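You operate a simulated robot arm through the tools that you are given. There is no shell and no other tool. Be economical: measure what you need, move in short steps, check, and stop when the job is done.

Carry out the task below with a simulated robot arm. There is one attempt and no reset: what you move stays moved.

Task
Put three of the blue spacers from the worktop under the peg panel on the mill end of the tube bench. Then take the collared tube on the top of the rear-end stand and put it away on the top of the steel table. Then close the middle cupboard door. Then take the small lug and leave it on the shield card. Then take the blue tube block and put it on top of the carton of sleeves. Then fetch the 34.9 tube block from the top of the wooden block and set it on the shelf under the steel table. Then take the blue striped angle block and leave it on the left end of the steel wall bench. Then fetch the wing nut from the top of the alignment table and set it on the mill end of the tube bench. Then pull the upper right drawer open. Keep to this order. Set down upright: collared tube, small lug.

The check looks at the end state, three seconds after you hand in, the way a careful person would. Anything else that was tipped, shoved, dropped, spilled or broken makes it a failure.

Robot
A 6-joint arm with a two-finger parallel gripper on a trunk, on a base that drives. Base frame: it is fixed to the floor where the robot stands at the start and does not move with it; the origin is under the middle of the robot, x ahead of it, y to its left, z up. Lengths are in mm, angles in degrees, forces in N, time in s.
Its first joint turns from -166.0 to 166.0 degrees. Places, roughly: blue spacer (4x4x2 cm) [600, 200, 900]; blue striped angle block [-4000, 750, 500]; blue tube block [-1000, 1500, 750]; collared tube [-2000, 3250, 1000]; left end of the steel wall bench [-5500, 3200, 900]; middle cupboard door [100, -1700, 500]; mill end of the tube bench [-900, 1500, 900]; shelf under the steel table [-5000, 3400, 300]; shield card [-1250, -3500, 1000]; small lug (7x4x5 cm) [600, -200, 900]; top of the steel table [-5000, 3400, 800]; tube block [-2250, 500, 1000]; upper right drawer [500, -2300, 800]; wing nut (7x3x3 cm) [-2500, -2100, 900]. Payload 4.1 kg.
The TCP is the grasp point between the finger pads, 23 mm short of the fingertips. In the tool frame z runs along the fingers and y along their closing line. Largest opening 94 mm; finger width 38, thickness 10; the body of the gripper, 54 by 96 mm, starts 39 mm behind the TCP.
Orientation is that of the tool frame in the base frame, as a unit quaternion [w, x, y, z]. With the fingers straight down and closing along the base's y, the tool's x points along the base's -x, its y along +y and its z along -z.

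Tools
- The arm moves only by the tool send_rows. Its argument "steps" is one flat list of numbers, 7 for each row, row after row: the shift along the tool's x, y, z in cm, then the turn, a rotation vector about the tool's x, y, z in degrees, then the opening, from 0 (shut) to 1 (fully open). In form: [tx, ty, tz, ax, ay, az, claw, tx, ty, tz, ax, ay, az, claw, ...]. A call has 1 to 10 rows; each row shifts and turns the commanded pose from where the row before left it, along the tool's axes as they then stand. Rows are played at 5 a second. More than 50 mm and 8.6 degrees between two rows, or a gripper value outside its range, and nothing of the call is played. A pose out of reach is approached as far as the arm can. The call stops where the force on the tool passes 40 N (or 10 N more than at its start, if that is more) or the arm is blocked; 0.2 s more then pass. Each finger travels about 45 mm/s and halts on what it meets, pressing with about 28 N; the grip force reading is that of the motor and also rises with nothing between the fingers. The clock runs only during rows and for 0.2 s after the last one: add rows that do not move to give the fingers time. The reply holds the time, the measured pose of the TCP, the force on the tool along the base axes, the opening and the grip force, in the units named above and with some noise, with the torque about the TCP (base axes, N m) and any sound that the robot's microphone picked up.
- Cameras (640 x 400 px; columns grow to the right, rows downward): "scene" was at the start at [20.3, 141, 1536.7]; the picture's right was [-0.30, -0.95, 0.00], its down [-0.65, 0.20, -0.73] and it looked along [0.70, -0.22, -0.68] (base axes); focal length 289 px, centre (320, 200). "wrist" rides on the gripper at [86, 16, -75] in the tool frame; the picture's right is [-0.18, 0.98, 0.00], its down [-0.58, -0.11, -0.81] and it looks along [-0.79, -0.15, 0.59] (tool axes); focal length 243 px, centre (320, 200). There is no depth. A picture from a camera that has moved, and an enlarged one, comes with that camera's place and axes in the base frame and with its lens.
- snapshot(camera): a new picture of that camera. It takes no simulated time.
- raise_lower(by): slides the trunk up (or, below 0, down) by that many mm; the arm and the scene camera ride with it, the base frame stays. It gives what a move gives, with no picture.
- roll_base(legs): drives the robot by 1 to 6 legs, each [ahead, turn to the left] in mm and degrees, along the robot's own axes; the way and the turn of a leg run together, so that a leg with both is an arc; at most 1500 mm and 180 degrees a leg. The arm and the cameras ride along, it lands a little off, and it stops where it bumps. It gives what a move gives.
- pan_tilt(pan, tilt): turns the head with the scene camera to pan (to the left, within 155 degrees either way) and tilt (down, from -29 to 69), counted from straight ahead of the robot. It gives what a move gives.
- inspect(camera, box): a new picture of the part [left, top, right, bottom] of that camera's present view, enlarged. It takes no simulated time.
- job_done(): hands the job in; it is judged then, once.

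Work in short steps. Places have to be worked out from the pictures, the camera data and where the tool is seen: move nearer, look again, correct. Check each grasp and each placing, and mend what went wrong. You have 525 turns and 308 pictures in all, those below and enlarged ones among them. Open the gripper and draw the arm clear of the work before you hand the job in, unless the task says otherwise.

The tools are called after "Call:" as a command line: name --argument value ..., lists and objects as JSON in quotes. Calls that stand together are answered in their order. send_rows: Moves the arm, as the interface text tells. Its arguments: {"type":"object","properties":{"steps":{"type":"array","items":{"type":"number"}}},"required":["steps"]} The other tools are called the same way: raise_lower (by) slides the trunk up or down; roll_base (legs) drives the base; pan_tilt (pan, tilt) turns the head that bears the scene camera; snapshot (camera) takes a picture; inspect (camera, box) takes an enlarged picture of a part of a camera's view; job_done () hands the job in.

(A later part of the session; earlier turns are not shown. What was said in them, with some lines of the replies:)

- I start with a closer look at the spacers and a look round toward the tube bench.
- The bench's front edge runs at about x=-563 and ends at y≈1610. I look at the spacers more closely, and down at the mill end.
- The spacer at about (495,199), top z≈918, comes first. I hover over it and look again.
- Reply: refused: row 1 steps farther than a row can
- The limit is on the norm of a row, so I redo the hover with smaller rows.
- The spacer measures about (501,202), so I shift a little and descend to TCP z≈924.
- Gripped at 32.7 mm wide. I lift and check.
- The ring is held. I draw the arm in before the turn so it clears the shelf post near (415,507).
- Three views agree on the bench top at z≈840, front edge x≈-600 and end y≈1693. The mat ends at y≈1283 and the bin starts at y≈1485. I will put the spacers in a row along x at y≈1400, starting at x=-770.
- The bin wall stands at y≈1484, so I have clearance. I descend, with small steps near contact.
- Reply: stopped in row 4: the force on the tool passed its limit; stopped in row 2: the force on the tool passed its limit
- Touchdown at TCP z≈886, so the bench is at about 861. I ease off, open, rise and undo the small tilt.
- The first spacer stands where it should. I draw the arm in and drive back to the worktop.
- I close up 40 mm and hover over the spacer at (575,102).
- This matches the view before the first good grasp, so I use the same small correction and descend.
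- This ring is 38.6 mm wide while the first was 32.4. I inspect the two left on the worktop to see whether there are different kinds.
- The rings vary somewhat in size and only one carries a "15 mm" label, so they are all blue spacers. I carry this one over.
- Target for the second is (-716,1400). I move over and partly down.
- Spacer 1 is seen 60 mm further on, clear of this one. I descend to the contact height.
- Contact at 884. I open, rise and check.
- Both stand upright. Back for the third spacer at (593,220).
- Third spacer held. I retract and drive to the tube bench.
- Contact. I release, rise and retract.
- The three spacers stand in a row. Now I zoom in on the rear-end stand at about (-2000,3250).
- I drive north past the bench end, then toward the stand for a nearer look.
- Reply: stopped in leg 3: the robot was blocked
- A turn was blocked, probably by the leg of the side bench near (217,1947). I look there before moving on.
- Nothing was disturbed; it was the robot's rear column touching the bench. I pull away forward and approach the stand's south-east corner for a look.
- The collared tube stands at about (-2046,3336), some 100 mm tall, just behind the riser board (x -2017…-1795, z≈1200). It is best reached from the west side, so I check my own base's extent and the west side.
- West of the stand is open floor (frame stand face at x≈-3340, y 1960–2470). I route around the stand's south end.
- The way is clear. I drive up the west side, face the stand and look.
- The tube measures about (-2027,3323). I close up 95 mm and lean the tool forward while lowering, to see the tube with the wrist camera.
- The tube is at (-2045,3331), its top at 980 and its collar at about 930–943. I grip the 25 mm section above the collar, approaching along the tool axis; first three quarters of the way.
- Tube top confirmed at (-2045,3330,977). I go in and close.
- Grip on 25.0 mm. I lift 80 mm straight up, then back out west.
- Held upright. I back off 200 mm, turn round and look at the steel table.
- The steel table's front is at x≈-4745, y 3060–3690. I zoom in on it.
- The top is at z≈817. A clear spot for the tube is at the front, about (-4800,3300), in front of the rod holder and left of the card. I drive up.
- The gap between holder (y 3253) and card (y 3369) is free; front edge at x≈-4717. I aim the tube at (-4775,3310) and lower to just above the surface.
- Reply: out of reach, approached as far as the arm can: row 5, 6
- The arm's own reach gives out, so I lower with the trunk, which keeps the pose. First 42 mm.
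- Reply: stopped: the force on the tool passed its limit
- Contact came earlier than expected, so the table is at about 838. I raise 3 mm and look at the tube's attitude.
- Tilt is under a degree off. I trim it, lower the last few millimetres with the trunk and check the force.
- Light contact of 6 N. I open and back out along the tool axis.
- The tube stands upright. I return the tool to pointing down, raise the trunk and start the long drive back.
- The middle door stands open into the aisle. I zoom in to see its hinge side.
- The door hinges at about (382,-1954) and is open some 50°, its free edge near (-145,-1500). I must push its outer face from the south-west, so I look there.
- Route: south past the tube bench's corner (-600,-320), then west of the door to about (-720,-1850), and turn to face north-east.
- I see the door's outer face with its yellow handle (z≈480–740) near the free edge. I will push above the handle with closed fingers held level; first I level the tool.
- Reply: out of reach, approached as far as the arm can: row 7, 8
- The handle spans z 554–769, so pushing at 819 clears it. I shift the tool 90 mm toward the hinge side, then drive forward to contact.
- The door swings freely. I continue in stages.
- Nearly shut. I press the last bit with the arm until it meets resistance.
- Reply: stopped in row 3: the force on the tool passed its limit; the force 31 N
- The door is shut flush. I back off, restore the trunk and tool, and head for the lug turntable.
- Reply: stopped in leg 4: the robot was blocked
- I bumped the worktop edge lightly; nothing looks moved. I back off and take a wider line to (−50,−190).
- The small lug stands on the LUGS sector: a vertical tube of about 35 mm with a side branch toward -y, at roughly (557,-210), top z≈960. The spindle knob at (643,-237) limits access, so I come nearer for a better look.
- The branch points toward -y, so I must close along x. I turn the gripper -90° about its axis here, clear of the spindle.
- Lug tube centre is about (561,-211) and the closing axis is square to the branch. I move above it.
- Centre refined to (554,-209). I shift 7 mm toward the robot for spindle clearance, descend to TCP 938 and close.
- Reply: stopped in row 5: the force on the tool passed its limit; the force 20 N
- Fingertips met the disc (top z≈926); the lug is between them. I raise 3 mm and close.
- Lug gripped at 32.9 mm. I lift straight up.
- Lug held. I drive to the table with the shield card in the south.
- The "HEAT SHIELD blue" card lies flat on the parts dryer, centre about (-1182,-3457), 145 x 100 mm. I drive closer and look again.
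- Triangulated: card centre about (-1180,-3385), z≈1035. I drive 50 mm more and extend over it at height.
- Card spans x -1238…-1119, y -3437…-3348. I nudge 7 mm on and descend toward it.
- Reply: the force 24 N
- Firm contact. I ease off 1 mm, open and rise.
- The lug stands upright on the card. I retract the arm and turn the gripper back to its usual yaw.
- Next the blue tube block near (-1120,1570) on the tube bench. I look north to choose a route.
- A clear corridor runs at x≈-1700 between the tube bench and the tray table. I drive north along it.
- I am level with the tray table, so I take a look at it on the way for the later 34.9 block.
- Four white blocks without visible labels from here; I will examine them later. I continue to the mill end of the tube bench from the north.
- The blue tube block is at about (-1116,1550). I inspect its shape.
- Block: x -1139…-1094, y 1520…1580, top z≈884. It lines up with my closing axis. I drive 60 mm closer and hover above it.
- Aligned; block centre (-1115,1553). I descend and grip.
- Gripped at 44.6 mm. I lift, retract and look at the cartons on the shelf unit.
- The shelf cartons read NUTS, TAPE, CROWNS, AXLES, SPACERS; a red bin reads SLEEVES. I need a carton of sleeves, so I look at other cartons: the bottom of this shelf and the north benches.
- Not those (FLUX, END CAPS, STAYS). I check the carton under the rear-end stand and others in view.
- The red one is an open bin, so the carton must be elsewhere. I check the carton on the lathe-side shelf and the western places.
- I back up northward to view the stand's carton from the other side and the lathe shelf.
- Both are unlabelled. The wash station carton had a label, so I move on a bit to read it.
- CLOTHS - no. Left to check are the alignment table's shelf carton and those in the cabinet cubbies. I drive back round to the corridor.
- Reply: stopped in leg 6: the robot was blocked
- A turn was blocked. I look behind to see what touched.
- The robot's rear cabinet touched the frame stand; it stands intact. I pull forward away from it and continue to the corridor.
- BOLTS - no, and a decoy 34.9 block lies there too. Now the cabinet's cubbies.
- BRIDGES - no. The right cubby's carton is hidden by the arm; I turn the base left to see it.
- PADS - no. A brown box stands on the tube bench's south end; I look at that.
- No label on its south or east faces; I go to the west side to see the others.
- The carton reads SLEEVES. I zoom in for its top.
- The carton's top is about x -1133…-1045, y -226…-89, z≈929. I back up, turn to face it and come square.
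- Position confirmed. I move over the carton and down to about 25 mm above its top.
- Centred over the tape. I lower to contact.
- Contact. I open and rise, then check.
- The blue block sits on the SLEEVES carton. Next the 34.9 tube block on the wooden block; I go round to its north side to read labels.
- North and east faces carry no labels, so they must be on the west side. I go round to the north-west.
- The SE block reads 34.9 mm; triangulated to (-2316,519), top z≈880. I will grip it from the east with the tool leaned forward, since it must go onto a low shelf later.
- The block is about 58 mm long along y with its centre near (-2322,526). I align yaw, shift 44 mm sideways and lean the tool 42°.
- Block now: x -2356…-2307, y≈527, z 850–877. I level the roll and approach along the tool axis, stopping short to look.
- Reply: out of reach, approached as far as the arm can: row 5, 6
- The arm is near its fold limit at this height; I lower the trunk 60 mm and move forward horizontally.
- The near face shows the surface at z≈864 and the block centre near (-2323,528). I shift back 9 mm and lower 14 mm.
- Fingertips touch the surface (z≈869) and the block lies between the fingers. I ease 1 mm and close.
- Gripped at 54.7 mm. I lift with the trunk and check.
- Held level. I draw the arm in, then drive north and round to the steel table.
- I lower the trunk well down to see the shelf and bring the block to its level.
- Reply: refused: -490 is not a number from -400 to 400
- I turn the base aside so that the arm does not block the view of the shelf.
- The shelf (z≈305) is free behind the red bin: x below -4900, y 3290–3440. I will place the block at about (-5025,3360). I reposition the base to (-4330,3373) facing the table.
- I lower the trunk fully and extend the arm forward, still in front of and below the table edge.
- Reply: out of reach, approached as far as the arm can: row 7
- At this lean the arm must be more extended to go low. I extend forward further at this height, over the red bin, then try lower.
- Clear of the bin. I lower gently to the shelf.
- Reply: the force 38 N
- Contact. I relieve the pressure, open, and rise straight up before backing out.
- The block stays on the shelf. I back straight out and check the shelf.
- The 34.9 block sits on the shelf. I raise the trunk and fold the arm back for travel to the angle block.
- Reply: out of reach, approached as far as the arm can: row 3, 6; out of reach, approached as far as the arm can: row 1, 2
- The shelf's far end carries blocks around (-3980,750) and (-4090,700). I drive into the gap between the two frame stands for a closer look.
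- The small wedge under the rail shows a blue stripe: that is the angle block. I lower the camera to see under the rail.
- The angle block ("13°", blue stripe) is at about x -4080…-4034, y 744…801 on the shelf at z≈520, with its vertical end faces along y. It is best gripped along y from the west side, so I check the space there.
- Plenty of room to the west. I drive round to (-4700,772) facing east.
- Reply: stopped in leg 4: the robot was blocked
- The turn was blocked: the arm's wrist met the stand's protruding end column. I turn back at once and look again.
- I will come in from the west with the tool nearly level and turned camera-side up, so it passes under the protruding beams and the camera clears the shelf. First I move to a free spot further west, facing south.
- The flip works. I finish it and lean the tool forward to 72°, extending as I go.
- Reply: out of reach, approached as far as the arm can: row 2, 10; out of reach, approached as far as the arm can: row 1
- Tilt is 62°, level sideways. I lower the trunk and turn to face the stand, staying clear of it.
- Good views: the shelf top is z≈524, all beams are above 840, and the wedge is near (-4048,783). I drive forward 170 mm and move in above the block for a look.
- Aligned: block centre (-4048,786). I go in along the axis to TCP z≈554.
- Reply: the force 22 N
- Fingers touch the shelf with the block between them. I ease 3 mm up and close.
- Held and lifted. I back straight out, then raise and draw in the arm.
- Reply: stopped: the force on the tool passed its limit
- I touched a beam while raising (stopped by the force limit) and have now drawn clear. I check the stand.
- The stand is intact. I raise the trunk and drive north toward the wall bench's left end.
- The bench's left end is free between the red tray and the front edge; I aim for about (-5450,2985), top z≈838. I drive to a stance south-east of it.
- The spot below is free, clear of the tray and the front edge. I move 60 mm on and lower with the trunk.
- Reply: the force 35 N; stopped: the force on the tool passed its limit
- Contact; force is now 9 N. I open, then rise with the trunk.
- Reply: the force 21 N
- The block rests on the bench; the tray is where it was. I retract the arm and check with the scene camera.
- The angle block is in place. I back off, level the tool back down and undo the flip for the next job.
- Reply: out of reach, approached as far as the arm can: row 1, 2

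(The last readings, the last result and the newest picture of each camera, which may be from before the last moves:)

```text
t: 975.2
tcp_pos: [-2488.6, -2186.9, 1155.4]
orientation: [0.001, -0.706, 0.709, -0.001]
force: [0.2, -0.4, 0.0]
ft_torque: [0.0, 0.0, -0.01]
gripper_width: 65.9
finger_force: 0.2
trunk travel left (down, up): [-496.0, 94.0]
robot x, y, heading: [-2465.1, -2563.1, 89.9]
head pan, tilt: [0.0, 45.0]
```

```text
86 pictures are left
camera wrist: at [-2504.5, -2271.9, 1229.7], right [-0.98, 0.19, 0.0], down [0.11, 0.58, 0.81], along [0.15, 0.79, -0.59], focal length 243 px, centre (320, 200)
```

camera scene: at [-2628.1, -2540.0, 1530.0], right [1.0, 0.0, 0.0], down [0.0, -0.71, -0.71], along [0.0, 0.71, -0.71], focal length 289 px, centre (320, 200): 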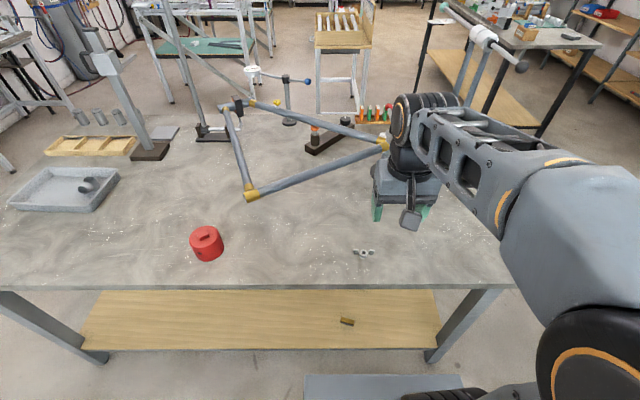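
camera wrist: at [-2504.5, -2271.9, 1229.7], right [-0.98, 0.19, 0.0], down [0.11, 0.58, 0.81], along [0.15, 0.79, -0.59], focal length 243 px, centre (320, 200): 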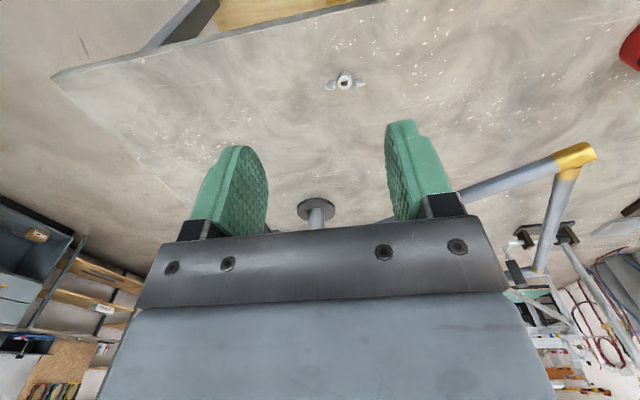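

Call:
inspect --camera "wrist" --box '[310, 60, 380, 104]'

Call:
inspect --camera "scene" --box '[340, 235, 390, 267]'

```text
9.09 times, centred on (345, 82) of wrist
camera zoom: at [-2504.5, -2271.9, 1229.7], right [-0.98, 0.19, 0.0], down [0.11, 0.58, 0.81], along [0.15, 0.79, -0.59], focal length 2206 px, centre (93, 1273)
```

zoom: 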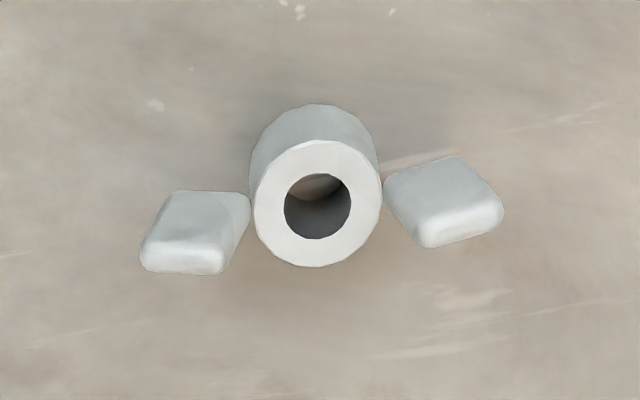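

```text
12.50 times, centred on (365, 251) of scene
camera zoom: at [-2628.1, -2540.0, 1530.0], right [1.0, 0.0, 0.0], down [0.0, -0.71, -0.71], along [0.0, 0.71, -0.71], focal length 3612 px, centre (-242, -438)
```

zoom: 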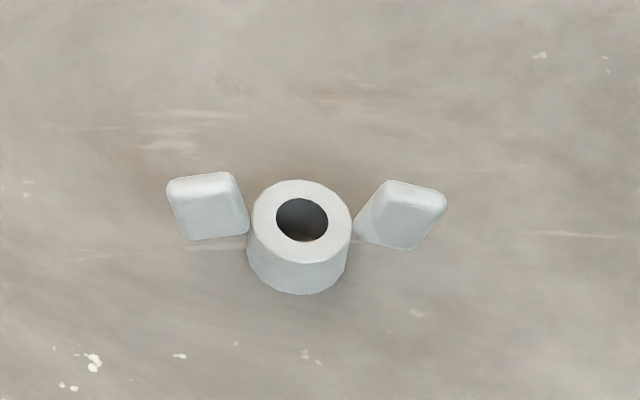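

Wing nut: a 23 mm body with wings along x, at about (-2505,-2069). I turn the gripper 90° to close on the body along y.

Call:
send_rows --steps '[0, 0, 0, 0, 0, -8.2, 0.6, 0, 0, 0, 0, 0, -8.2, 0.6, 0, 0, 0, 0, 0, -8.2, 0.6, 0, 0, 0, 0, 0, -8.2, 0.6, 0, 0, 0, 0, 0, -8.2, 0.6, 0, 0, 0, 0, 0, -8.2, 0.6, 0, 0, 0, 0, 0, -8.2, 0.6, 0, 0, 0, 0, 0, -8.2, 0.6, 0, 0, 0, 0, 0, -8.2, 0.6, 0, 0, 0, 0, 0, -8.2, 0.6]'

Call:
send_rows --steps '[0, 0, 0, 0, 0, -8, 0.6, -0.55, -3.93, 0, 0, 0, 0, 0.6, -0.55, -3.93, 0, 0, 0, 0, 0.6, -0.55, -3.93, 0, 0, 0, 0, 0.6, 0, 0, 5, 0, 0, 0, 0.5, 0, 0, 5, 0, 0, 0, 0.5, 0, 0, 5, 0, 0, 0, 0.5, 0, 0, 5, 0, 0, 0, 0.5, 0, 0, 0, 0, 0, 0, 0.5]'

Call:
snapshot --camera "wrist"

Call:
inspect --camera "scene" --box '[300, 180, 430, 270]'

```text
t: 977.4
tcp_pos: [-2488.1, -2187.1, 1155.5]
orientation: [0.0, 0.997, -0.072, 0.001]
force: [-0.4, -0.2, 1.5]
ft_torque: [-0.01, 0.0, -0.02]
gripper_width: 56.4
finger_force: 0.1
trunk travel left (down, up): [-496.0, 94.0]
robot x, y, heading: [-2465.0, -2559.9, 89.7]
head pan, tilt: [0.0, 45.0]
```

```text
t: 979.4
tcp_pos: [-2501.8, -2066.8, 955.2]
orientation: [0.0, 1.0, -0.003, 0.001]
force: [-0.1, 1.3, 0.3]
ft_torque: [-0.03, 0.01, 0.01]
gripper_width: 47.0
finger_force: 0.0
trunk travel left (down, up): [-496.0, 94.0]
robot x, y, heading: [-2463.1, -2563.5, 89.8]
head pan, tilt: [0.0, 45.0]
```

```text
83 pictures are left
camera wrist: at [-2416.1, -2083.4, 1029.3], right [-0.19, -0.98, 0.0], down [-0.58, 0.11, 0.81], along [-0.79, 0.15, -0.59], focal length 243 px, centre (320, 200)
```

wrist: 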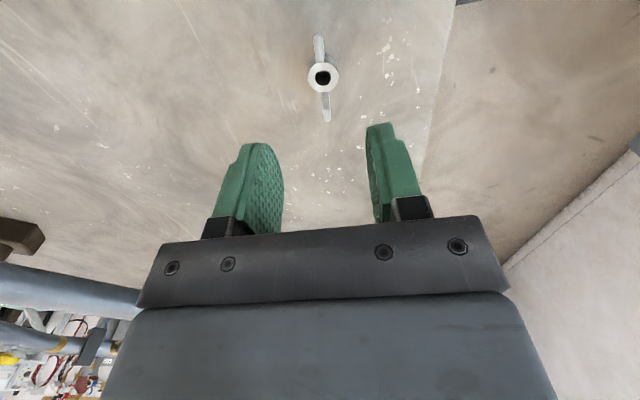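

```text
4.44 times, centred on (365, 225) of scene
camera zoom: at [-2628.3, -2539.8, 1529.9], right [1.0, 0.0, 0.0], down [0.0, -0.71, -0.71], along [0.0, 0.71, -0.71], focal length 1284 px, centre (120, 89)
```

zoom: 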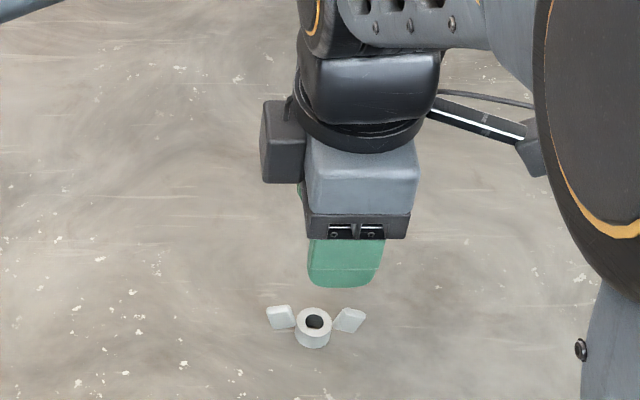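

Aligned. I descend to contact height in small steps.

Call:
send_rows --steps '[0, 0.2, 4, 0, 0, 0, 0.5, 0, 0, 3, 0, 0, 0, 0.5, 0, 0, 0.5, 0, 0, 0, 0.5, 0, 0, 0.5, 0, 0, 0, 0.5, 0, 0, 0, 0, 0, 0, 0.5]'

Call:
snapshot --camera "wrist"

```text
t: 980.6
tcp_pos: [-2503.6, -2070.0, 874.9]
orientation: [0.0, 1.0, -0.002, 0.001]
force: [-0.1, -0.2, 0.4]
ft_torque: [0.0, -0.04, 0.03]
gripper_width: 46.9
finger_force: 0.0
trunk travel left (down, up): [-496.0, 94.0]
robot x, y, heading: [-2464.8, -2558.7, 89.7]
head pan, tilt: [0.0, 45.0]
```

```text
81 pictures are left
camera wrist: at [-2416.6, -2085.5, 949.4], right [-0.19, -0.98, 0.0], down [-0.58, 0.11, 0.81], along [-0.79, 0.15, -0.59], focal length 243 px, centre (320, 200)
```

wrist: 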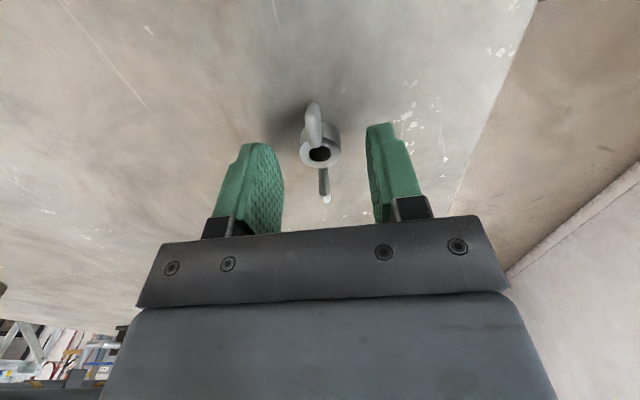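

The nut's top is at about 853, so I go 15 mm lower and close.

Call:
send_rows --steps '[0, 0, 0.6, 0, 0, 0, 0.5, 0, 0, 0.5, 0, 0, 0, 0.5, 0, 0, 0.4, 0, 0, 0, 0.5, 0, 0, 0, 0, 0, 0, 0.5, 0, 0, 0, 0, 0, 0, 0.1, 0, 0, 0, 0, 0, 0, 0.1, 0, 0, 0, 0, 0, 0, 0.1]'

Call:
send_rows --steps '[0, 0, -4, 0, 0, 0, 0.1, 0, 0, -5, 0, 0, 0, 0.1, 0, 0, -5, 0, 0, 0, 0.1, 0, 0, -5, 0, 0, 0, 0.1, 0, 0, -5, 0, 0, 0, 0.1, 0, 0, -4.5, 0, 0, 0, 0.1]'

Call:
snapshot --camera "wrist"

```text
t: 981.9
tcp_pos: [-2503.4, -2071.1, 862.2]
orientation: [-0.002, 1.0, -0.002, 0.0]
force: [-0.2, -2.0, 19.6]
ft_torque: [-0.38, 0.09, 0.08]
gripper_width: 22.0
finger_force: 14.8
trunk travel left (down, up): [-496.0, 94.0]
robot x, y, heading: [-2462.1, -2562.4, 89.8]
head pan, tilt: [0.0, 45.0]
stopped in row 6: the force on the tool passed its limit (the readings are from after the stop); the commanded pose is now the measured one
```

```text
t: 983.3
tcp_pos: [-2504.9, -2070.7, 1148.2]
orientation: [0.001, 1.0, -0.003, -0.001]
force: [0.6, 0.6, -0.7]
ft_torque: [-0.03, 0.01, 0.03]
gripper_width: 21.5
finger_force: 28.1
trunk travel left (down, up): [-496.0, 94.0]
robot x, y, heading: [-2465.9, -2562.7, 89.9]
head pan, tilt: [0.0, 45.0]
```

```text
80 pictures are left
camera wrist: at [-2419.0, -2087.0, 1222.5], right [-0.19, -0.98, 0.0], down [-0.58, 0.11, 0.81], along [-0.79, 0.15, -0.59], focal length 243 px, centre (320, 200)
```

wrist: 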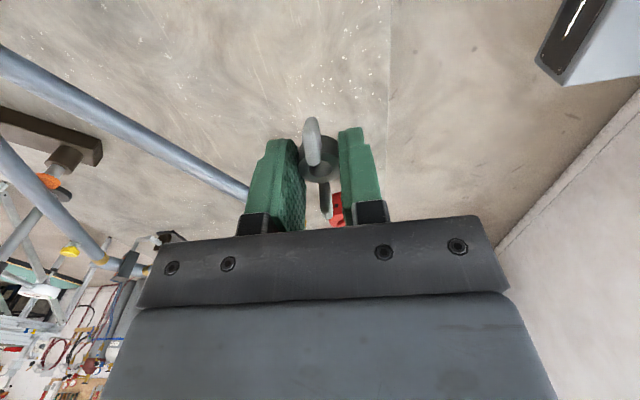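

Nut held. I draw in the arm and drive back up the corridor to the mill end's west side.

Call:
send_rows --steps '[0, 4.5, 0, 0, 0, 0, 0.1, 0, 4.5, 0, 0, 0, 0, 0.1, 0, 3, 0, 0, 0, 0, 0.1]'

Call:
roll_base --legs '[[0, -90], [780, 0], [0, 90], [1300, 0], [1300, 0], [1300, 0]]'

```text
t: 984.1
tcp_pos: [-2504.5, -2190.0, 1148.0]
orientation: [0.001, 1.0, -0.003, 0.001]
force: [0.3, -0.3, -0.6]
ft_torque: [-0.01, -0.03, 0.0]
gripper_width: 21.6
finger_force: 27.8
trunk travel left (down, up): [-496.0, 94.0]
robot x, y, heading: [-2462.5, -2564.6, 89.9]
head pan, tilt: [0.0, 45.0]
```

```text
t: 1014.2
tcp_pos: [-1693.0, 1687.0, 1148.0]
orientation: [0.001, 1.0, 0.001, 0.001]
force: [1.1, 0.5, -0.3]
ft_torque: [-0.03, 0.01, -0.01]
gripper_width: 21.4
finger_force: 28.0
trunk travel left (down, up): [-496.0, 94.0]
robot x, y, heading: [-1649.5, 1318.7, 90.1]
head pan, tilt: [0.0, 45.0]
```

Call:
roll_base --legs '[[220, 0], [0, -90]]'

Call:
pan_tilt --pan 0 --tilt 45

Call:
snapshot --camera "scene"

```text
t: 1019.7
tcp_pos: [-1279.6, 1582.8, 1146.0]
orientation: [0.001, 0.713, -0.701, 0.0]
force: [0.3, 1.4, -0.5]
ft_torque: [0.02, -0.04, 0.02]
gripper_width: 21.5
finger_force: 27.9
trunk travel left (down, up): [-496.0, 94.0]
robot x, y, heading: [-1648.6, 1535.7, 0.9]
head pan, tilt: [0.0, 45.0]
```

```text
t: 1020.3
tcp_pos: [-1278.8, 1583.2, 1148.5]
orientation: [0.002, 0.713, -0.701, 0.0]
force: [0.5, 0.0, -1.2]
ft_torque: [0.0, 0.01, 0.03]
gripper_width: 21.3
finger_force: 27.7
trunk travel left (down, up): [-496.0, 94.0]
robot x, y, heading: [-1648.5, 1534.8, 1.0]
head pan, tilt: [0.0, 45.0]
```

```text
79 pictures are left
camera scene: at [-1629.9, 1699.4, 1529.9], right [0.02, -1.0, 0.0], down [-0.71, -0.01, -0.71], along [0.71, 0.01, -0.71], focal length 289 px, centre (320, 200)
```

scene: 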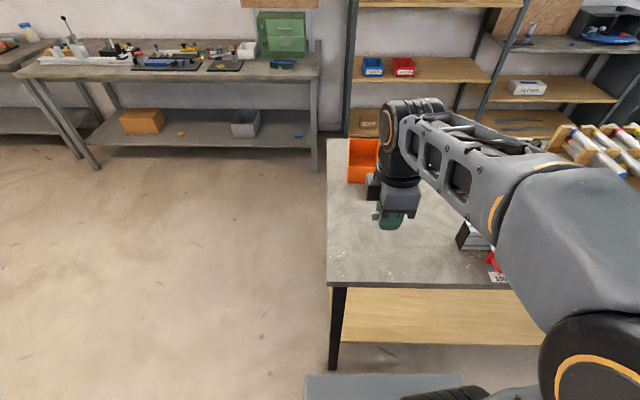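

The spot at (-1100,1560) is free. I move over it and lower.

Call:
send_rows --steps '[0.65, -4.47, 0, 0, 0, 0, 0.1, 0.65, -4.47, 0, 0, 0, 0, 0.1, 0.65, -4.47, 0, 0, 0, 0, 0.1, 0.65, -4.47, 0, 0, 0, 0, 0.1, 0, 0, 4.8, 0, 0, 0, 0.1, 0, 0, 4.8, 0, 0, 0, 0.1, 0, 0, 4.8, 0, 0, 0, 0.1, 0, 0, 4.8, 0, 0, 0, 0.1, 0, 0, 4, 0, 0, 0, 0.1, 0, 0, 0, 0, 0, 0, 0.1]'

Call:
snapshot --camera "wrist"

```text
t: 1022.5
tcp_pos: [-1099.8, 1558.7, 914.8]
orientation: [0.0, 0.713, -0.701, 0.0]
force: [-0.7, 0.1, -0.5]
ft_torque: [-0.04, 0.01, 0.0]
gripper_width: 21.2
finger_force: 28.4
trunk travel left (down, up): [-496.0, 94.0]
robot x, y, heading: [-1650.0, 1534.3, 0.6]
head pan, tilt: [0.0, 45.0]
```

```text
78 pictures are left
camera wrist: at [-1115.4, 1473.4, 988.8], right [-0.99, 0.17, 0.0], down [0.1, 0.58, 0.81], along [0.13, 0.79, -0.59], focal length 243 px, centre (320, 200)
```

wrist: 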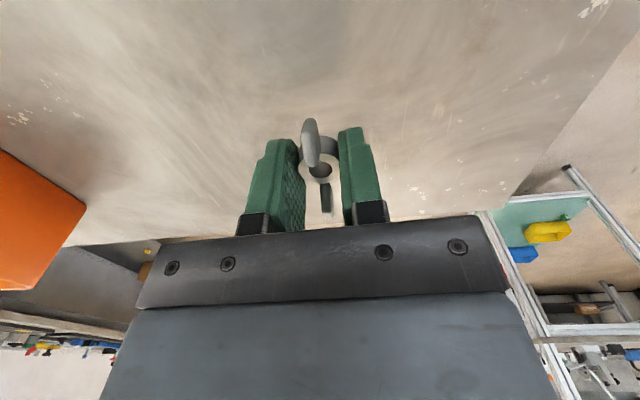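

Call:
send_rows --steps '[0, 0, 2, 0, 0, 0, 0.1, 0, 0, 0.4, 0, 0, 0, 0.1, 0, 0, 0.3, 0, 0, 0, 0.1, 0, 0, 0, 0, 0, 0, 0.1]'

Call:
send_rows --steps '[0, 0, 0.2, 0, 0, 0, 0.1, 0, 0, 0.2, 0, 0, 0, 0.1, 0, 0, 0, 0, 0, 0, 0.1]'

```text
t: 1023.5
tcp_pos: [-1100.3, 1559.4, 888.5]
orientation: [0.001, 0.713, -0.701, 0.0]
force: [0.4, 0.4, 0.1]
ft_torque: [-0.01, 0.02, -0.02]
gripper_width: 21.3
finger_force: 27.6
trunk travel left (down, up): [-496.0, 94.0]
robot x, y, heading: [-1650.0, 1529.0, 1.0]
head pan, tilt: [0.0, 45.0]
```

```text
t: 1024.3
tcp_pos: [-1099.5, 1560.4, 884.1]
orientation: [0.002, 0.713, -0.701, 0.0]
force: [0.5, 0.1, -0.3]
ft_torque: [-0.04, -0.02, 0.01]
gripper_width: 21.4
finger_force: 27.8
trunk travel left (down, up): [-496.0, 94.0]
robot x, y, heading: [-1649.0, 1531.1, 1.1]
head pan, tilt: [0.0, 45.0]
```

Call:
send_rows --steps '[0, 0, 0.15, 0, 0, 0, 0.1, 0, 0, 0.15, 0, 0, 0, 0.1, 0, 0, 0, 0, 0, 0, 0.1]'

```text
t: 1025.1
tcp_pos: [-1100.5, 1560.5, 882.9]
orientation: [-0.001, 0.713, -0.702, 0.001]
force: [1.4, 2.3, 15.9]
ft_torque: [0.22, 0.22, -0.1]
gripper_width: 21.4
finger_force: 28.2
trunk travel left (down, up): [-496.0, 94.0]
robot x, y, heading: [-1650.3, 1532.5, 1.0]
head pan, tilt: [0.0, 45.0]
```

Contact. I open, rise, retract and check.

Call:
send_rows --steps '[0, 0, -0.1, 0, 0, 0, 0.1, 0, 0, 0, 0, 0, 0, 0.5, 0, 0, 0, 0, 0, 0, 0.5, 0, 0, 0, 0, 0, 0, 0.5, 0, 0, -3, 0, 0, 0, 0.5, 0, 0, -5, 0, 0, 0, 0.5, 0, 0, -5, 0, 0, 0, 0.5, 0, 0, -5, 0, 0, 0, 0.5, 0, 0, -5, 0, 0, 0, 0.5, 0, 0, -4, 0, 0, 0, 0.5]'

Call:
snapshot --camera "wrist"

Call:
snapshot --camera "scene"

```text
t: 1027.3
tcp_pos: [-1100.7, 1562.1, 1155.5]
orientation: [0.002, 0.713, -0.701, 0.0]
force: [-0.8, 0.1, -0.6]
ft_torque: [0.0, -0.01, 0.02]
gripper_width: 46.6
finger_force: 0.1
trunk travel left (down, up): [-496.0, 94.0]
robot x, y, heading: [-1651.7, 1532.4, 1.2]
head pan, tilt: [0.0, 45.0]
```

```text
77 pictures are left
camera wrist: at [-1115.5, 1475.5, 1229.5], right [-0.99, 0.17, 0.0], down [0.1, 0.58, 0.81], along [0.13, 0.79, -0.59], focal length 243 px, centre (320, 200)
```

wrist: 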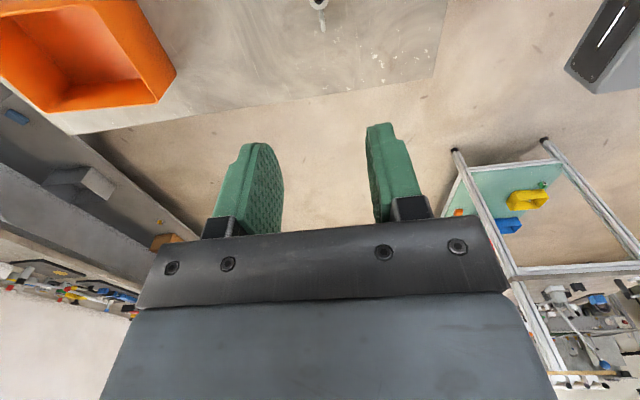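

```text
76 pictures are left
camera scene: at [-1630.0, 1699.4, 1529.9], right [0.02, -1.0, 0.0], down [-0.71, -0.01, -0.71], along [0.71, 0.01, -0.71], focal length 289 px, centre (320, 200)
```

scene: 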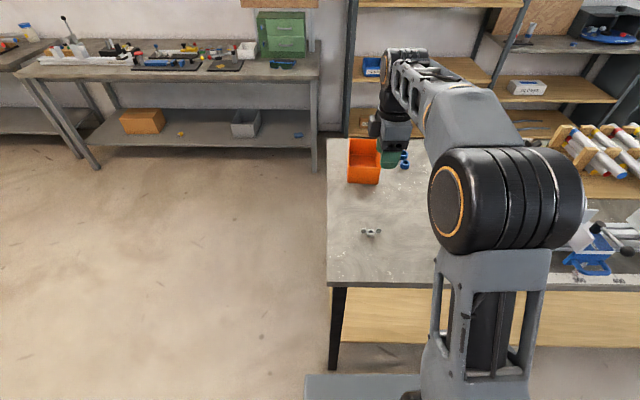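

The wing nut stands on the mill end. Last is the upper right drawer; I retract and drive down the corridor to the cabinet.

Call:
send_rows --steps '[0, 4.5, 0, 0, 0, 0, 0.6, 0, 4.5, 0, 0, 0, 0, 0.6, 0, 4.5, 0, 0, 0, 0, 0.6, 0, 4.5, 0, 0, 0, 0, 0.6]'

Call:
roll_base --legs '[[0, -91], [1400, 0], [1100, 0], [0, 45], [1350, 0], [0, 45]]'

Call:
pan_tilt --pan -15 --tilt 22

Call:
snapshot --camera "scene"

```text
t: 1028.3
tcp_pos: [-1279.9, 1559.2, 1153.5]
orientation: [0.001, 0.714, -0.7, 0.001]
force: [-0.3, -0.1, 1.0]
ft_torque: [0.04, -0.01, -0.02]
gripper_width: 56.4
finger_force: 0.1
trunk travel left (down, up): [-496.0, 94.0]
robot x, y, heading: [-1649.3, 1533.1, 1.0]
head pan, tilt: [0.0, 45.0]
```

```text
t: 1054.8
tcp_pos: [-393.4, -1930.6, 1152.7]
orientation: [-0.002, -0.692, 0.722, 0.0]
force: [0.7, 0.2, -0.8]
ft_torque: [0.04, 0.0, -0.02]
gripper_width: 56.4
finger_force: 0.1
trunk travel left (down, up): [-496.0, 94.0]
robot x, y, heading: [-762.1, -1933.1, -2.5]
head pan, tilt: [0.0, 45.0]
```

```text
t: 1055.7
tcp_pos: [-393.6, -1930.4, 1152.8]
orientation: [0.0, -0.692, 0.722, 0.0]
force: [0.0, 0.4, -0.9]
ft_torque: [-0.03, 0.03, 0.01]
gripper_width: 56.6
finger_force: 0.1
trunk travel left (down, up): [-496.0, 94.0]
robot x, y, heading: [-765.0, -1930.8, -2.5]
head pan, tilt: [-15.0, 22.0]
```

```text
75 pictures are left
camera scene: at [-728.2, -1792.7, 1565.3], right [-0.3, -0.95, 0.0], down [-0.36, 0.11, -0.93], along [0.88, -0.28, -0.38], focal length 289 px, centre (320, 200)
```

scene: 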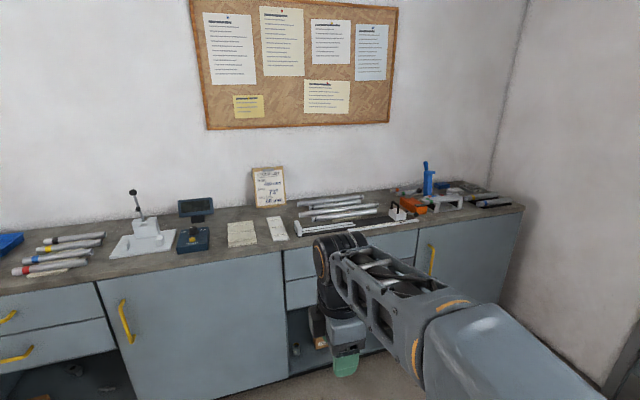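

The upper right drawer's handle is at about (365,-2323,806). I drive in front of it.

Call:
roll_base --legs '[[0, -55], [470, 0], [0, 57.5]]'

Call:
pan_tilt --pan 0 --tilt 35

Call:
snapshot --camera "scene"

```text
t: 1063.6
tcp_pos: [-151.8, -2336.0, 1153.3]
orientation: [0.0, -0.695, 0.719, -0.001]
force: [-0.4, -0.8, 0.3]
ft_torque: [-0.02, 0.01, 0.02]
gripper_width: 56.2
finger_force: 0.0
trunk travel left (down, up): [-496.0, 94.0]
robot x, y, heading: [-524.8, -2343.0, -1.7]
head pan, tilt: [-15.0, 22.0]
```

```text
t: 1064.3
tcp_pos: [-151.6, -2335.8, 1153.3]
orientation: [-0.001, -0.695, 0.719, -0.001]
force: [-0.4, -0.5, -0.5]
ft_torque: [-0.01, -0.02, -0.03]
gripper_width: 56.6
finger_force: 0.0
trunk travel left (down, up): [-496.0, 94.0]
robot x, y, heading: [-523.8, -2340.7, -2.1]
head pan, tilt: [0.0, 35.0]
```

```text
74 pictures are left
camera scene: at [-488.0, -2178.2, 1544.8], right [-0.03, -1.0, 0.0], down [-0.57, 0.02, -0.82], along [0.82, -0.03, -0.57], focal length 289 px, centre (320, 200)
```

scene: 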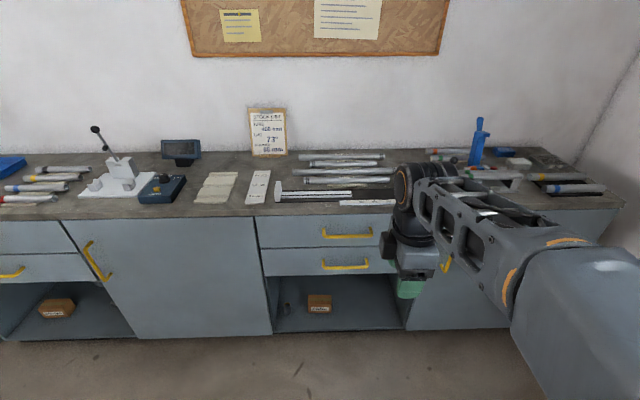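

Call:
inspect --camera "scene" --box '[250, 200, 400, 290]'

```text
4.27 times, centred on (325, 245) of scene
camera zoom: at [-488.0, -2178.2, 1544.8], right [-0.03, -1.0, 0.0], down [-0.57, 0.02, -0.82], along [0.82, -0.03, -0.57], focal length 1233 px, centre (299, 8)
```

zoom: 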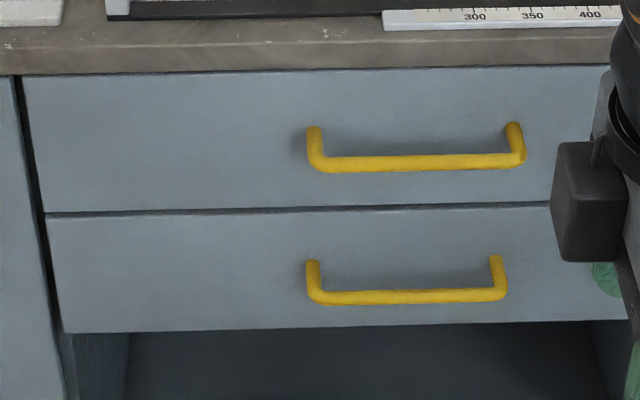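

The bar is at about (306,-2307,828), standing 45 mm off the face. I level the tool so that the fingers close vertically on it.

Call:
send_rows --steps '[0, -2, 0, 8.2, 0, 0, 0.6, 0, -1.98, 0.285, 8.2, 0, 0, 0.6, 0, -1.92, 0.565, 8.2, 0, 0, 0.6, 0, -1.82, 0.83, 8.2, 0, 0, 0.6, 0, -1.68, 1.08, 8.2, 0, 0, 0.6, 0, -1.51, 1.31, 8.2, 0, 0, 0.6, 0, -1.31, 1.51, 8.2, 0, 0, 0.6, 0, -1.08, 1.68, 8.2, 0, 0, 0.6, 0, -0.83, 1.82, 8.2, 0, 0, 0.6, 0, -0.56, 1.92, 8.2, 0, 0, 0.6]'

Call:
send_rows --steps '[0, -0.28, 1.98, 8, 0, 0, 0.6, 0, 0, 0, 0, 0, 0, 0.6]'

Call:
raise_lower --by -325

Call:
snapshot --camera "wrist"

Call:
snapshot --camera "scene"

```text
t: 1066.5
tcp_pos: [22.1, -2357.0, 1143.1]
orientation: [0.383, -0.544, 0.606, -0.435]
force: [0.2, 2.9, 0.8]
ft_torque: [-0.07, 0.05, -0.09]
gripper_width: 56.4
finger_force: 0.0
out of reach, approached as far as the arm can: row 8, 9
trunk travel left (down, up): [-496.0, 94.0]
robot x, y, heading: [-523.0, -2343.3, -1.9]
head pan, tilt: [0.0, 35.0]
```

```text
t: 1067.1
tcp_pos: [40.7, -2349.1, 1141.9]
orientation: [0.416, -0.527, 0.563, -0.482]
force: [0.4, 0.0, -1.0]
ft_torque: [-0.02, 0.02, 0.0]
gripper_width: 56.4
finger_force: 0.1
out of reach, approached as far as the arm can: row 1
trunk travel left (down, up): [-496.0, 94.0]
robot x, y, heading: [-523.6, -2342.7, -2.0]
head pan, tilt: [0.0, 35.0]
```

```text
t: 1070.3
tcp_pos: [41.5, -2349.3, 817.5]
orientation: [0.415, -0.527, 0.564, -0.481]
force: [0.2, 0.9, -0.1]
ft_torque: [0.0, 0.0, 0.02]
gripper_width: 56.6
finger_force: 0.2
trunk travel left (down, up): [-171.0, 419.0]
robot x, y, heading: [-521.2, -2344.3, -1.6]
head pan, tilt: [0.0, 35.0]
```

```text
72 pictures are left
camera wrist: at [-43.2, -2426.9, 819.0], right [-0.17, 0.17, -0.97], down [-0.71, 0.67, 0.24], along [0.69, 0.73, 0.0], focal length 243 px, centre (320, 200)
```

wrist: 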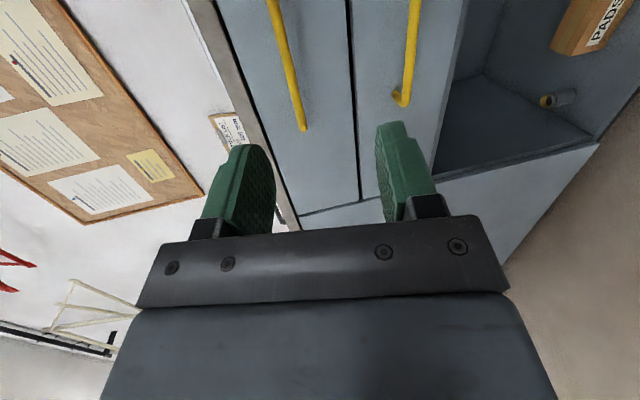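

```text
71 pictures are left
camera scene: at [-488.0, -2178.2, 1219.8], right [-0.03, -1.0, 0.0], down [-0.57, 0.02, -0.82], along [0.82, -0.03, -0.57], focal length 289 px, centre (320, 200)
```

scene: 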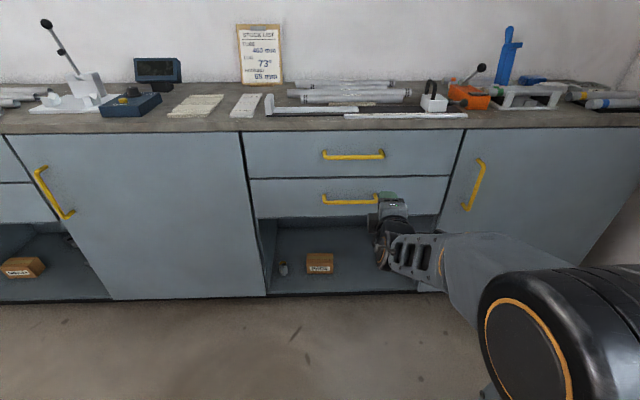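

The bar checks out at (306,-2310,832). I shift sideways and up to match, then drive most of the way.

Call:
send_rows --steps '[-4.2, 0, 0, 0, 0, 0, 0.6, 0, 0, 0, 0, 0, 0, 0.6]'

Call:
raise_lower --by 14

Call:
roll_base --legs '[[195, 0]]'

Call:
snapshot --camera "wrist"

Call:
inspect --camera "scene" --box '[240, 120, 460, 260]'

```text
t: 1071.0
tcp_pos: [44.4, -2308.2, 815.5]
orientation: [0.415, -0.527, 0.565, -0.481]
force: [0.0, 0.7, 1.3]
ft_torque: [-0.01, -0.01, -0.02]
gripper_width: 56.3
finger_force: 0.0
trunk travel left (down, up): [-171.0, 419.0]
robot x, y, heading: [-526.9, -2343.0, -1.9]
head pan, tilt: [0.0, 35.0]
```

```text
t: 1071.6
tcp_pos: [45.9, -2308.9, 829.6]
orientation: [0.415, -0.526, 0.565, -0.481]
force: [-0.6, 0.3, -0.6]
ft_torque: [-0.01, 0.02, 0.01]
gripper_width: 56.0
finger_force: 0.0
trunk travel left (down, up): [-185.0, 405.0]
robot x, y, heading: [-520.9, -2342.0, -1.8]
head pan, tilt: [0.0, 35.0]
```

```text
t: 1073.2
tcp_pos: [241.3, -2313.5, 830.2]
orientation: [0.415, -0.526, 0.564, -0.482]
force: [0.9, -0.4, -1.0]
ft_torque: [0.01, 0.02, -0.04]
gripper_width: 56.5
finger_force: 0.0
trunk travel left (down, up): [-185.0, 405.0]
robot x, y, heading: [-325.1, -2349.3, -1.9]
head pan, tilt: [0.0, 35.0]
```

```text
70 pictures are left
camera wrist: at [156.3, -2392.2, 831.7], right [-0.17, 0.17, -0.97], down [-0.71, 0.67, 0.24], along [0.69, 0.73, 0.0], focal length 243 px, centre (320, 200)
```

wrist: 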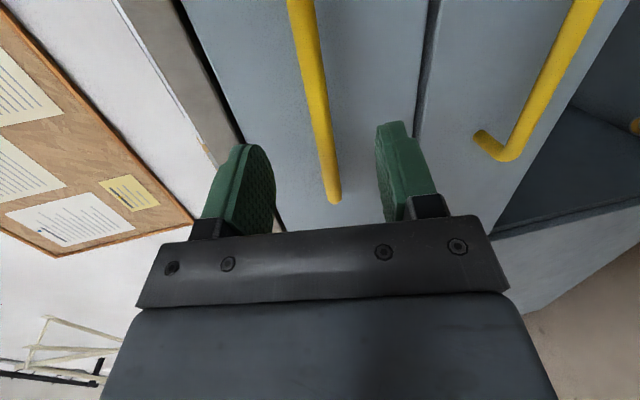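

```text
2.86 times, centred on (350, 190) of scene
camera zoom: at [-292.1, -2184.6, 1233.8], right [-0.03, -1.0, 0.0], down [-0.57, 0.02, -0.82], along [0.82, -0.03, -0.57], focal length 826 px, centre (234, 229)
```

zoom: 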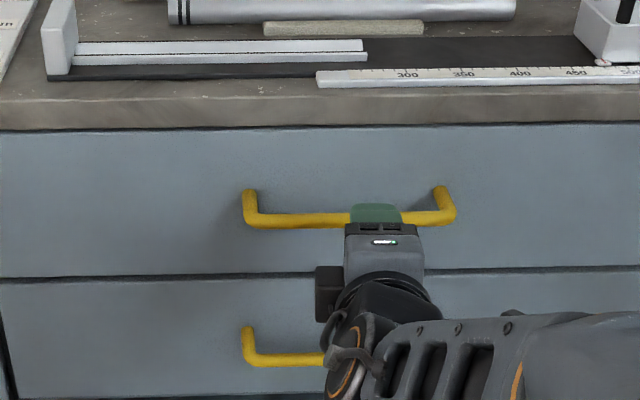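

The bar runs between the two fingers. I drive the last 57 mm and close.

Call:
roll_base --legs '[[57, 0]]'

Call:
send_rows --steps '[0, 0, 0, 0, 0, 0, 0.05, 0, 0, 0, 0, 0, 0, 0.05, 0, 0, 0, 0, 0, 0, 0.05, 0, 0, 0, 0, 0, 0, 0.05]'

Call:
snapshot --camera "wrist"

```text
t: 1074.1
tcp_pos: [298.8, -2316.0, 831.1]
orientation: [0.415, -0.526, 0.564, -0.482]
force: [0.0, -0.3, 0.6]
ft_torque: [-0.01, 0.03, 0.0]
gripper_width: 56.5
finger_force: 0.0
trunk travel left (down, up): [-185.0, 405.0]
robot x, y, heading: [-268.9, -2350.4, -2.1]
head pan, tilt: [0.0, 35.0]
```

```text
t: 1075.1
tcp_pos: [297.8, -2316.2, 824.6]
orientation: [0.412, -0.53, 0.568, -0.477]
force: [-12.5, 0.1, -32.3]
ft_torque: [0.6, 0.6, -0.59]
gripper_width: 20.0
finger_force: 17.1
trunk travel left (down, up): [-185.0, 405.0]
robot x, y, heading: [-269.6, -2350.1, -1.7]
head pan, tilt: [0.0, 35.0]
```

```text
68 pictures are left
camera wrist: at [213.0, -2394.2, 826.9], right [-0.19, 0.17, -0.97], down [-0.7, 0.67, 0.25], along [0.69, 0.73, -0.01], focal length 243 px, centre (320, 200)
```

wrist: 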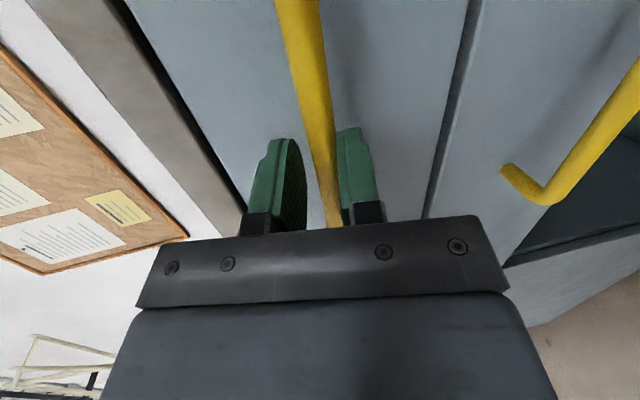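

The lower finger met the bar first; I lower the hand 6 mm and close fully.

Call:
send_rows --steps '[0, 0.6, 0, 0, 0, 0, 0.05, 0, 0, 0, 0, 0, 0, 0.05, 0, 0, 0, 0, 0, 0, 0.05, 0, 0, 0, 0, 0, 0, 0.05]'

```text
t: 1076.1
tcp_pos: [296.5, -2316.8, 822.5]
orientation: [0.414, -0.528, 0.566, -0.48]
force: [-9.4, 0.2, -21.1]
ft_torque: [0.49, 0.46, -0.13]
gripper_width: 15.6
finger_force: 12.4
trunk travel left (down, up): [-185.0, 405.0]
robot x, y, heading: [-269.5, -2351.0, -2.0]
head pan, tilt: [0.0, 35.0]
```

Call:
send_rows --steps '[0, 0.5, 0, 0, 0, 0, 0.05, 0, 0, 0, 0, 0, 0, 0.05, 0, 0, 0, 0, 0, 0, 0.05]'

```text
t: 1076.9
tcp_pos: [296.8, -2316.4, 821.1]
orientation: [0.417, -0.525, 0.564, -0.483]
force: [-3.2, 2.3, -2.1]
ft_torque: [1.86, 0.05, -0.16]
gripper_width: 13.8
finger_force: 45.2
trunk travel left (down, up): [-185.0, 405.0]
robot x, y, heading: [-270.1, -2350.0, -1.8]
head pan, tilt: [0.0, 35.0]
```

The bar is gripped. I pull by backing the base, in stages.

Call:
roll_base --legs '[[-100, 0]]'

Call:
inspect --camera "scene" --box '[220, 120, 460, 280]'

```text
t: 1078.1
tcp_pos: [196.0, -2316.4, 821.6]
orientation: [0.417, -0.523, 0.566, -0.482]
force: [1.7, -25.9, 12.5]
ft_torque: [1.39, -0.12, -1.89]
gripper_width: 13.8
finger_force: 45.1
trunk travel left (down, up): [-185.0, 405.0]
robot x, y, heading: [-368.8, -2345.7, -2.1]
head pan, tilt: [0.0, 35.0]
```

```text
2.50 times, centred on (340, 200) of scene
camera zoom: at [-334.9, -2185.9, 1234.3], right [-0.04, -1.0, 0.0], down [-0.57, 0.02, -0.82], along [0.82, -0.03, -0.57], focal length 722 px, centre (270, 200)
```

zoom: 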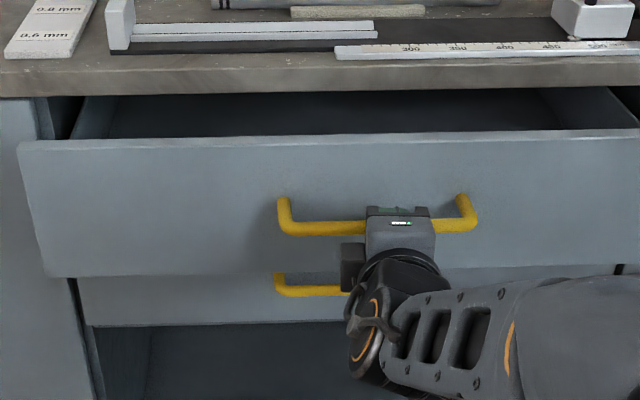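

The drawer is coming out. I relieve the sideways load and keep pulling.

Call:
send_rows --steps '[0.3, 0, 0, 0, 0, 0, 0.05, 0, 0, 0, 0, 0, 0, 0.05]'

Call:
roll_base --legs '[[-100, 0]]'

Call:
send_rows --steps '[0.4, 0, 0, 0, 0, 0, 0.05, 0, 0, 0, 0, 0, 0, 0.05]'

Call:
roll_base --legs '[[-90, 0]]'

Call:
snapshot --camera "scene"

```text
t: 1078.7
tcp_pos: [196.1, -2317.9, 820.4]
orientation: [0.416, -0.523, 0.565, -0.483]
force: [-0.7, 8.7, 3.1]
ft_torque: [1.9, -0.04, -0.38]
gripper_width: 13.8
finger_force: 44.8
trunk travel left (down, up): [-185.0, 405.0]
robot x, y, heading: [-371.1, -2346.5, -2.1]
head pan, tilt: [0.0, 35.0]
```

```text
t: 1079.8
tcp_pos: [99.6, -2316.0, 821.4]
orientation: [0.417, -0.52, 0.567, -0.484]
force: [0.7, -13.0, 5.1]
ft_torque: [1.37, 0.04, -1.82]
gripper_width: 14.1
finger_force: 45.2
trunk travel left (down, up): [-185.0, 405.0]
robot x, y, heading: [-468.5, -2341.7, -2.3]
head pan, tilt: [0.0, 35.0]
```

```text
t: 1080.4
tcp_pos: [98.5, -2317.4, 821.7]
orientation: [0.416, -0.524, 0.565, -0.483]
force: [1.7, 19.4, 0.5]
ft_torque: [2.0, -0.06, 0.55]
gripper_width: 14.0
finger_force: 44.9
trunk travel left (down, up): [-185.0, 405.0]
robot x, y, heading: [-469.0, -2341.9, -2.0]
head pan, tilt: [0.0, 35.0]
```

```text
t: 1081.5
tcp_pos: [7.3, -2317.6, 821.7]
orientation: [0.417, -0.52, 0.567, -0.484]
force: [0.8, 0.2, 1.4]
ft_torque: [1.43, 0.06, -1.45]
gripper_width: 13.7
finger_force: 45.4
trunk travel left (down, up): [-185.0, 405.0]
robot x, y, heading: [-556.7, -2339.4, -2.3]
head pan, tilt: [0.0, 35.0]
```

```text
66 pictures are left
camera scene: at [-521.9, -2176.7, 1233.8], right [-0.04, -1.0, 0.0], down [-0.57, 0.02, -0.82], along [0.82, -0.03, -0.57], focal length 289 px, centre (320, 200)
```

scene: 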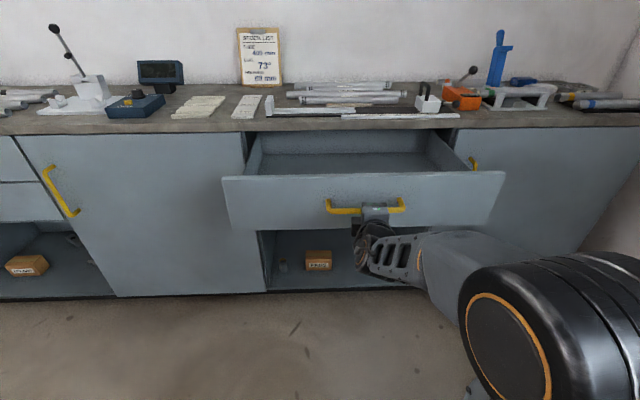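

Open by 290 mm. I pull a little further to see if it reaches its stop.

Call:
roll_base --legs '[[-60, 0]]'

```text
t: 1082.5
tcp_pos: [-51.9, -2314.1, 821.6]
orientation: [0.416, -0.52, 0.568, -0.483]
force: [-0.4, 0.0, 0.8]
ft_torque: [0.01, -0.01, 0.0]
gripper_width: 4.6
finger_force: 0.1
trunk travel left (down, up): [-185.0, 405.0]
robot x, y, heading: [-619.8, -2337.2, -2.0]
head pan, tilt: [0.0, 35.0]
```

The fingers slipped off at the stop, so the drawer is fully out. I open the gripper, back away and check.

Call:
roll_base --legs '[[-250, 0]]'

Call:
send_rows --steps '[0, 0, 0, 0, 0, 0, 0.8, 0, 0, 0, 0, 0, 0, 0.8, 0, 0, 0, 0, 0, 0, 0.8, 0, 0, -4, 0, 0, 0, 0.8, 0, 0, -4, 0, 0, 0, 0.8]'

Call:
snapshot --camera "scene"

```text
t: 1084.3
tcp_pos: [-307.0, -2303.5, 820.6]
orientation: [0.417, -0.521, 0.568, -0.483]
force: [-0.9, 0.0, 0.3]
ft_torque: [-0.01, -0.01, 0.0]
gripper_width: 4.3
finger_force: 0.1
trunk travel left (down, up): [-185.0, 405.0]
robot x, y, heading: [-870.8, -2329.4, -2.1]
head pan, tilt: [0.0, 35.0]
```

```text
t: 1085.5
tcp_pos: [-385.2, -2294.8, 835.8]
orientation: [0.416, -0.521, 0.567, -0.483]
force: [-0.2, 0.8, -0.5]
ft_torque: [0.0, -0.02, -0.02]
gripper_width: 75.2
finger_force: 0.0
trunk travel left (down, up): [-185.0, 405.0]
robot x, y, heading: [-874.1, -2329.6, -2.2]
head pan, tilt: [0.0, 35.0]
```

```text
65 pictures are left
camera scene: at [-835.8, -2164.3, 1233.7], right [-0.04, -1.0, 0.0], down [-0.57, 0.02, -0.82], along [0.82, -0.03, -0.57], focal length 289 px, centre (320, 200)
```

scene: 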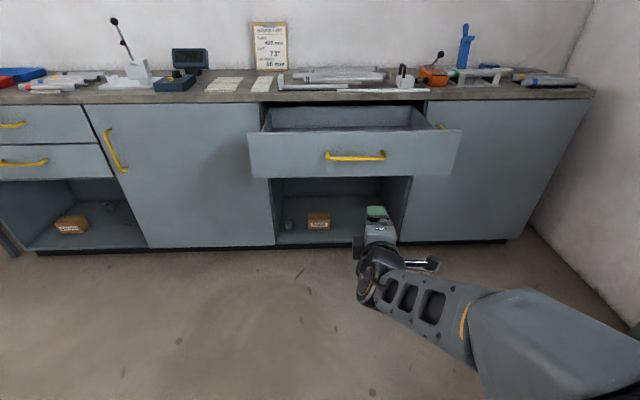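

All nine steps are done in order, the gripper is open and the arm is clear, so I hand in.

Call:
job_done

```text
The job is handed in.
```

I finished all nine steps in the order you gave and handed the job in. I looked at each placing before moving on, and the collared tube and small lug were set down upright.

A few contacts happened along the way, and none visibly moved or tipped anything except the card:

- **Shield card:** it slid about 10 mm toward the front when the lug landed on it.
- **Base and arm bumps:** the base touched the worktop edge, the side bench and one frame stand. The arm touched another frame stand twice.
- **Drawer:** I pulled it about 300 mm open; the fingers slipped off the handle there, apparently at the drawer's stop.
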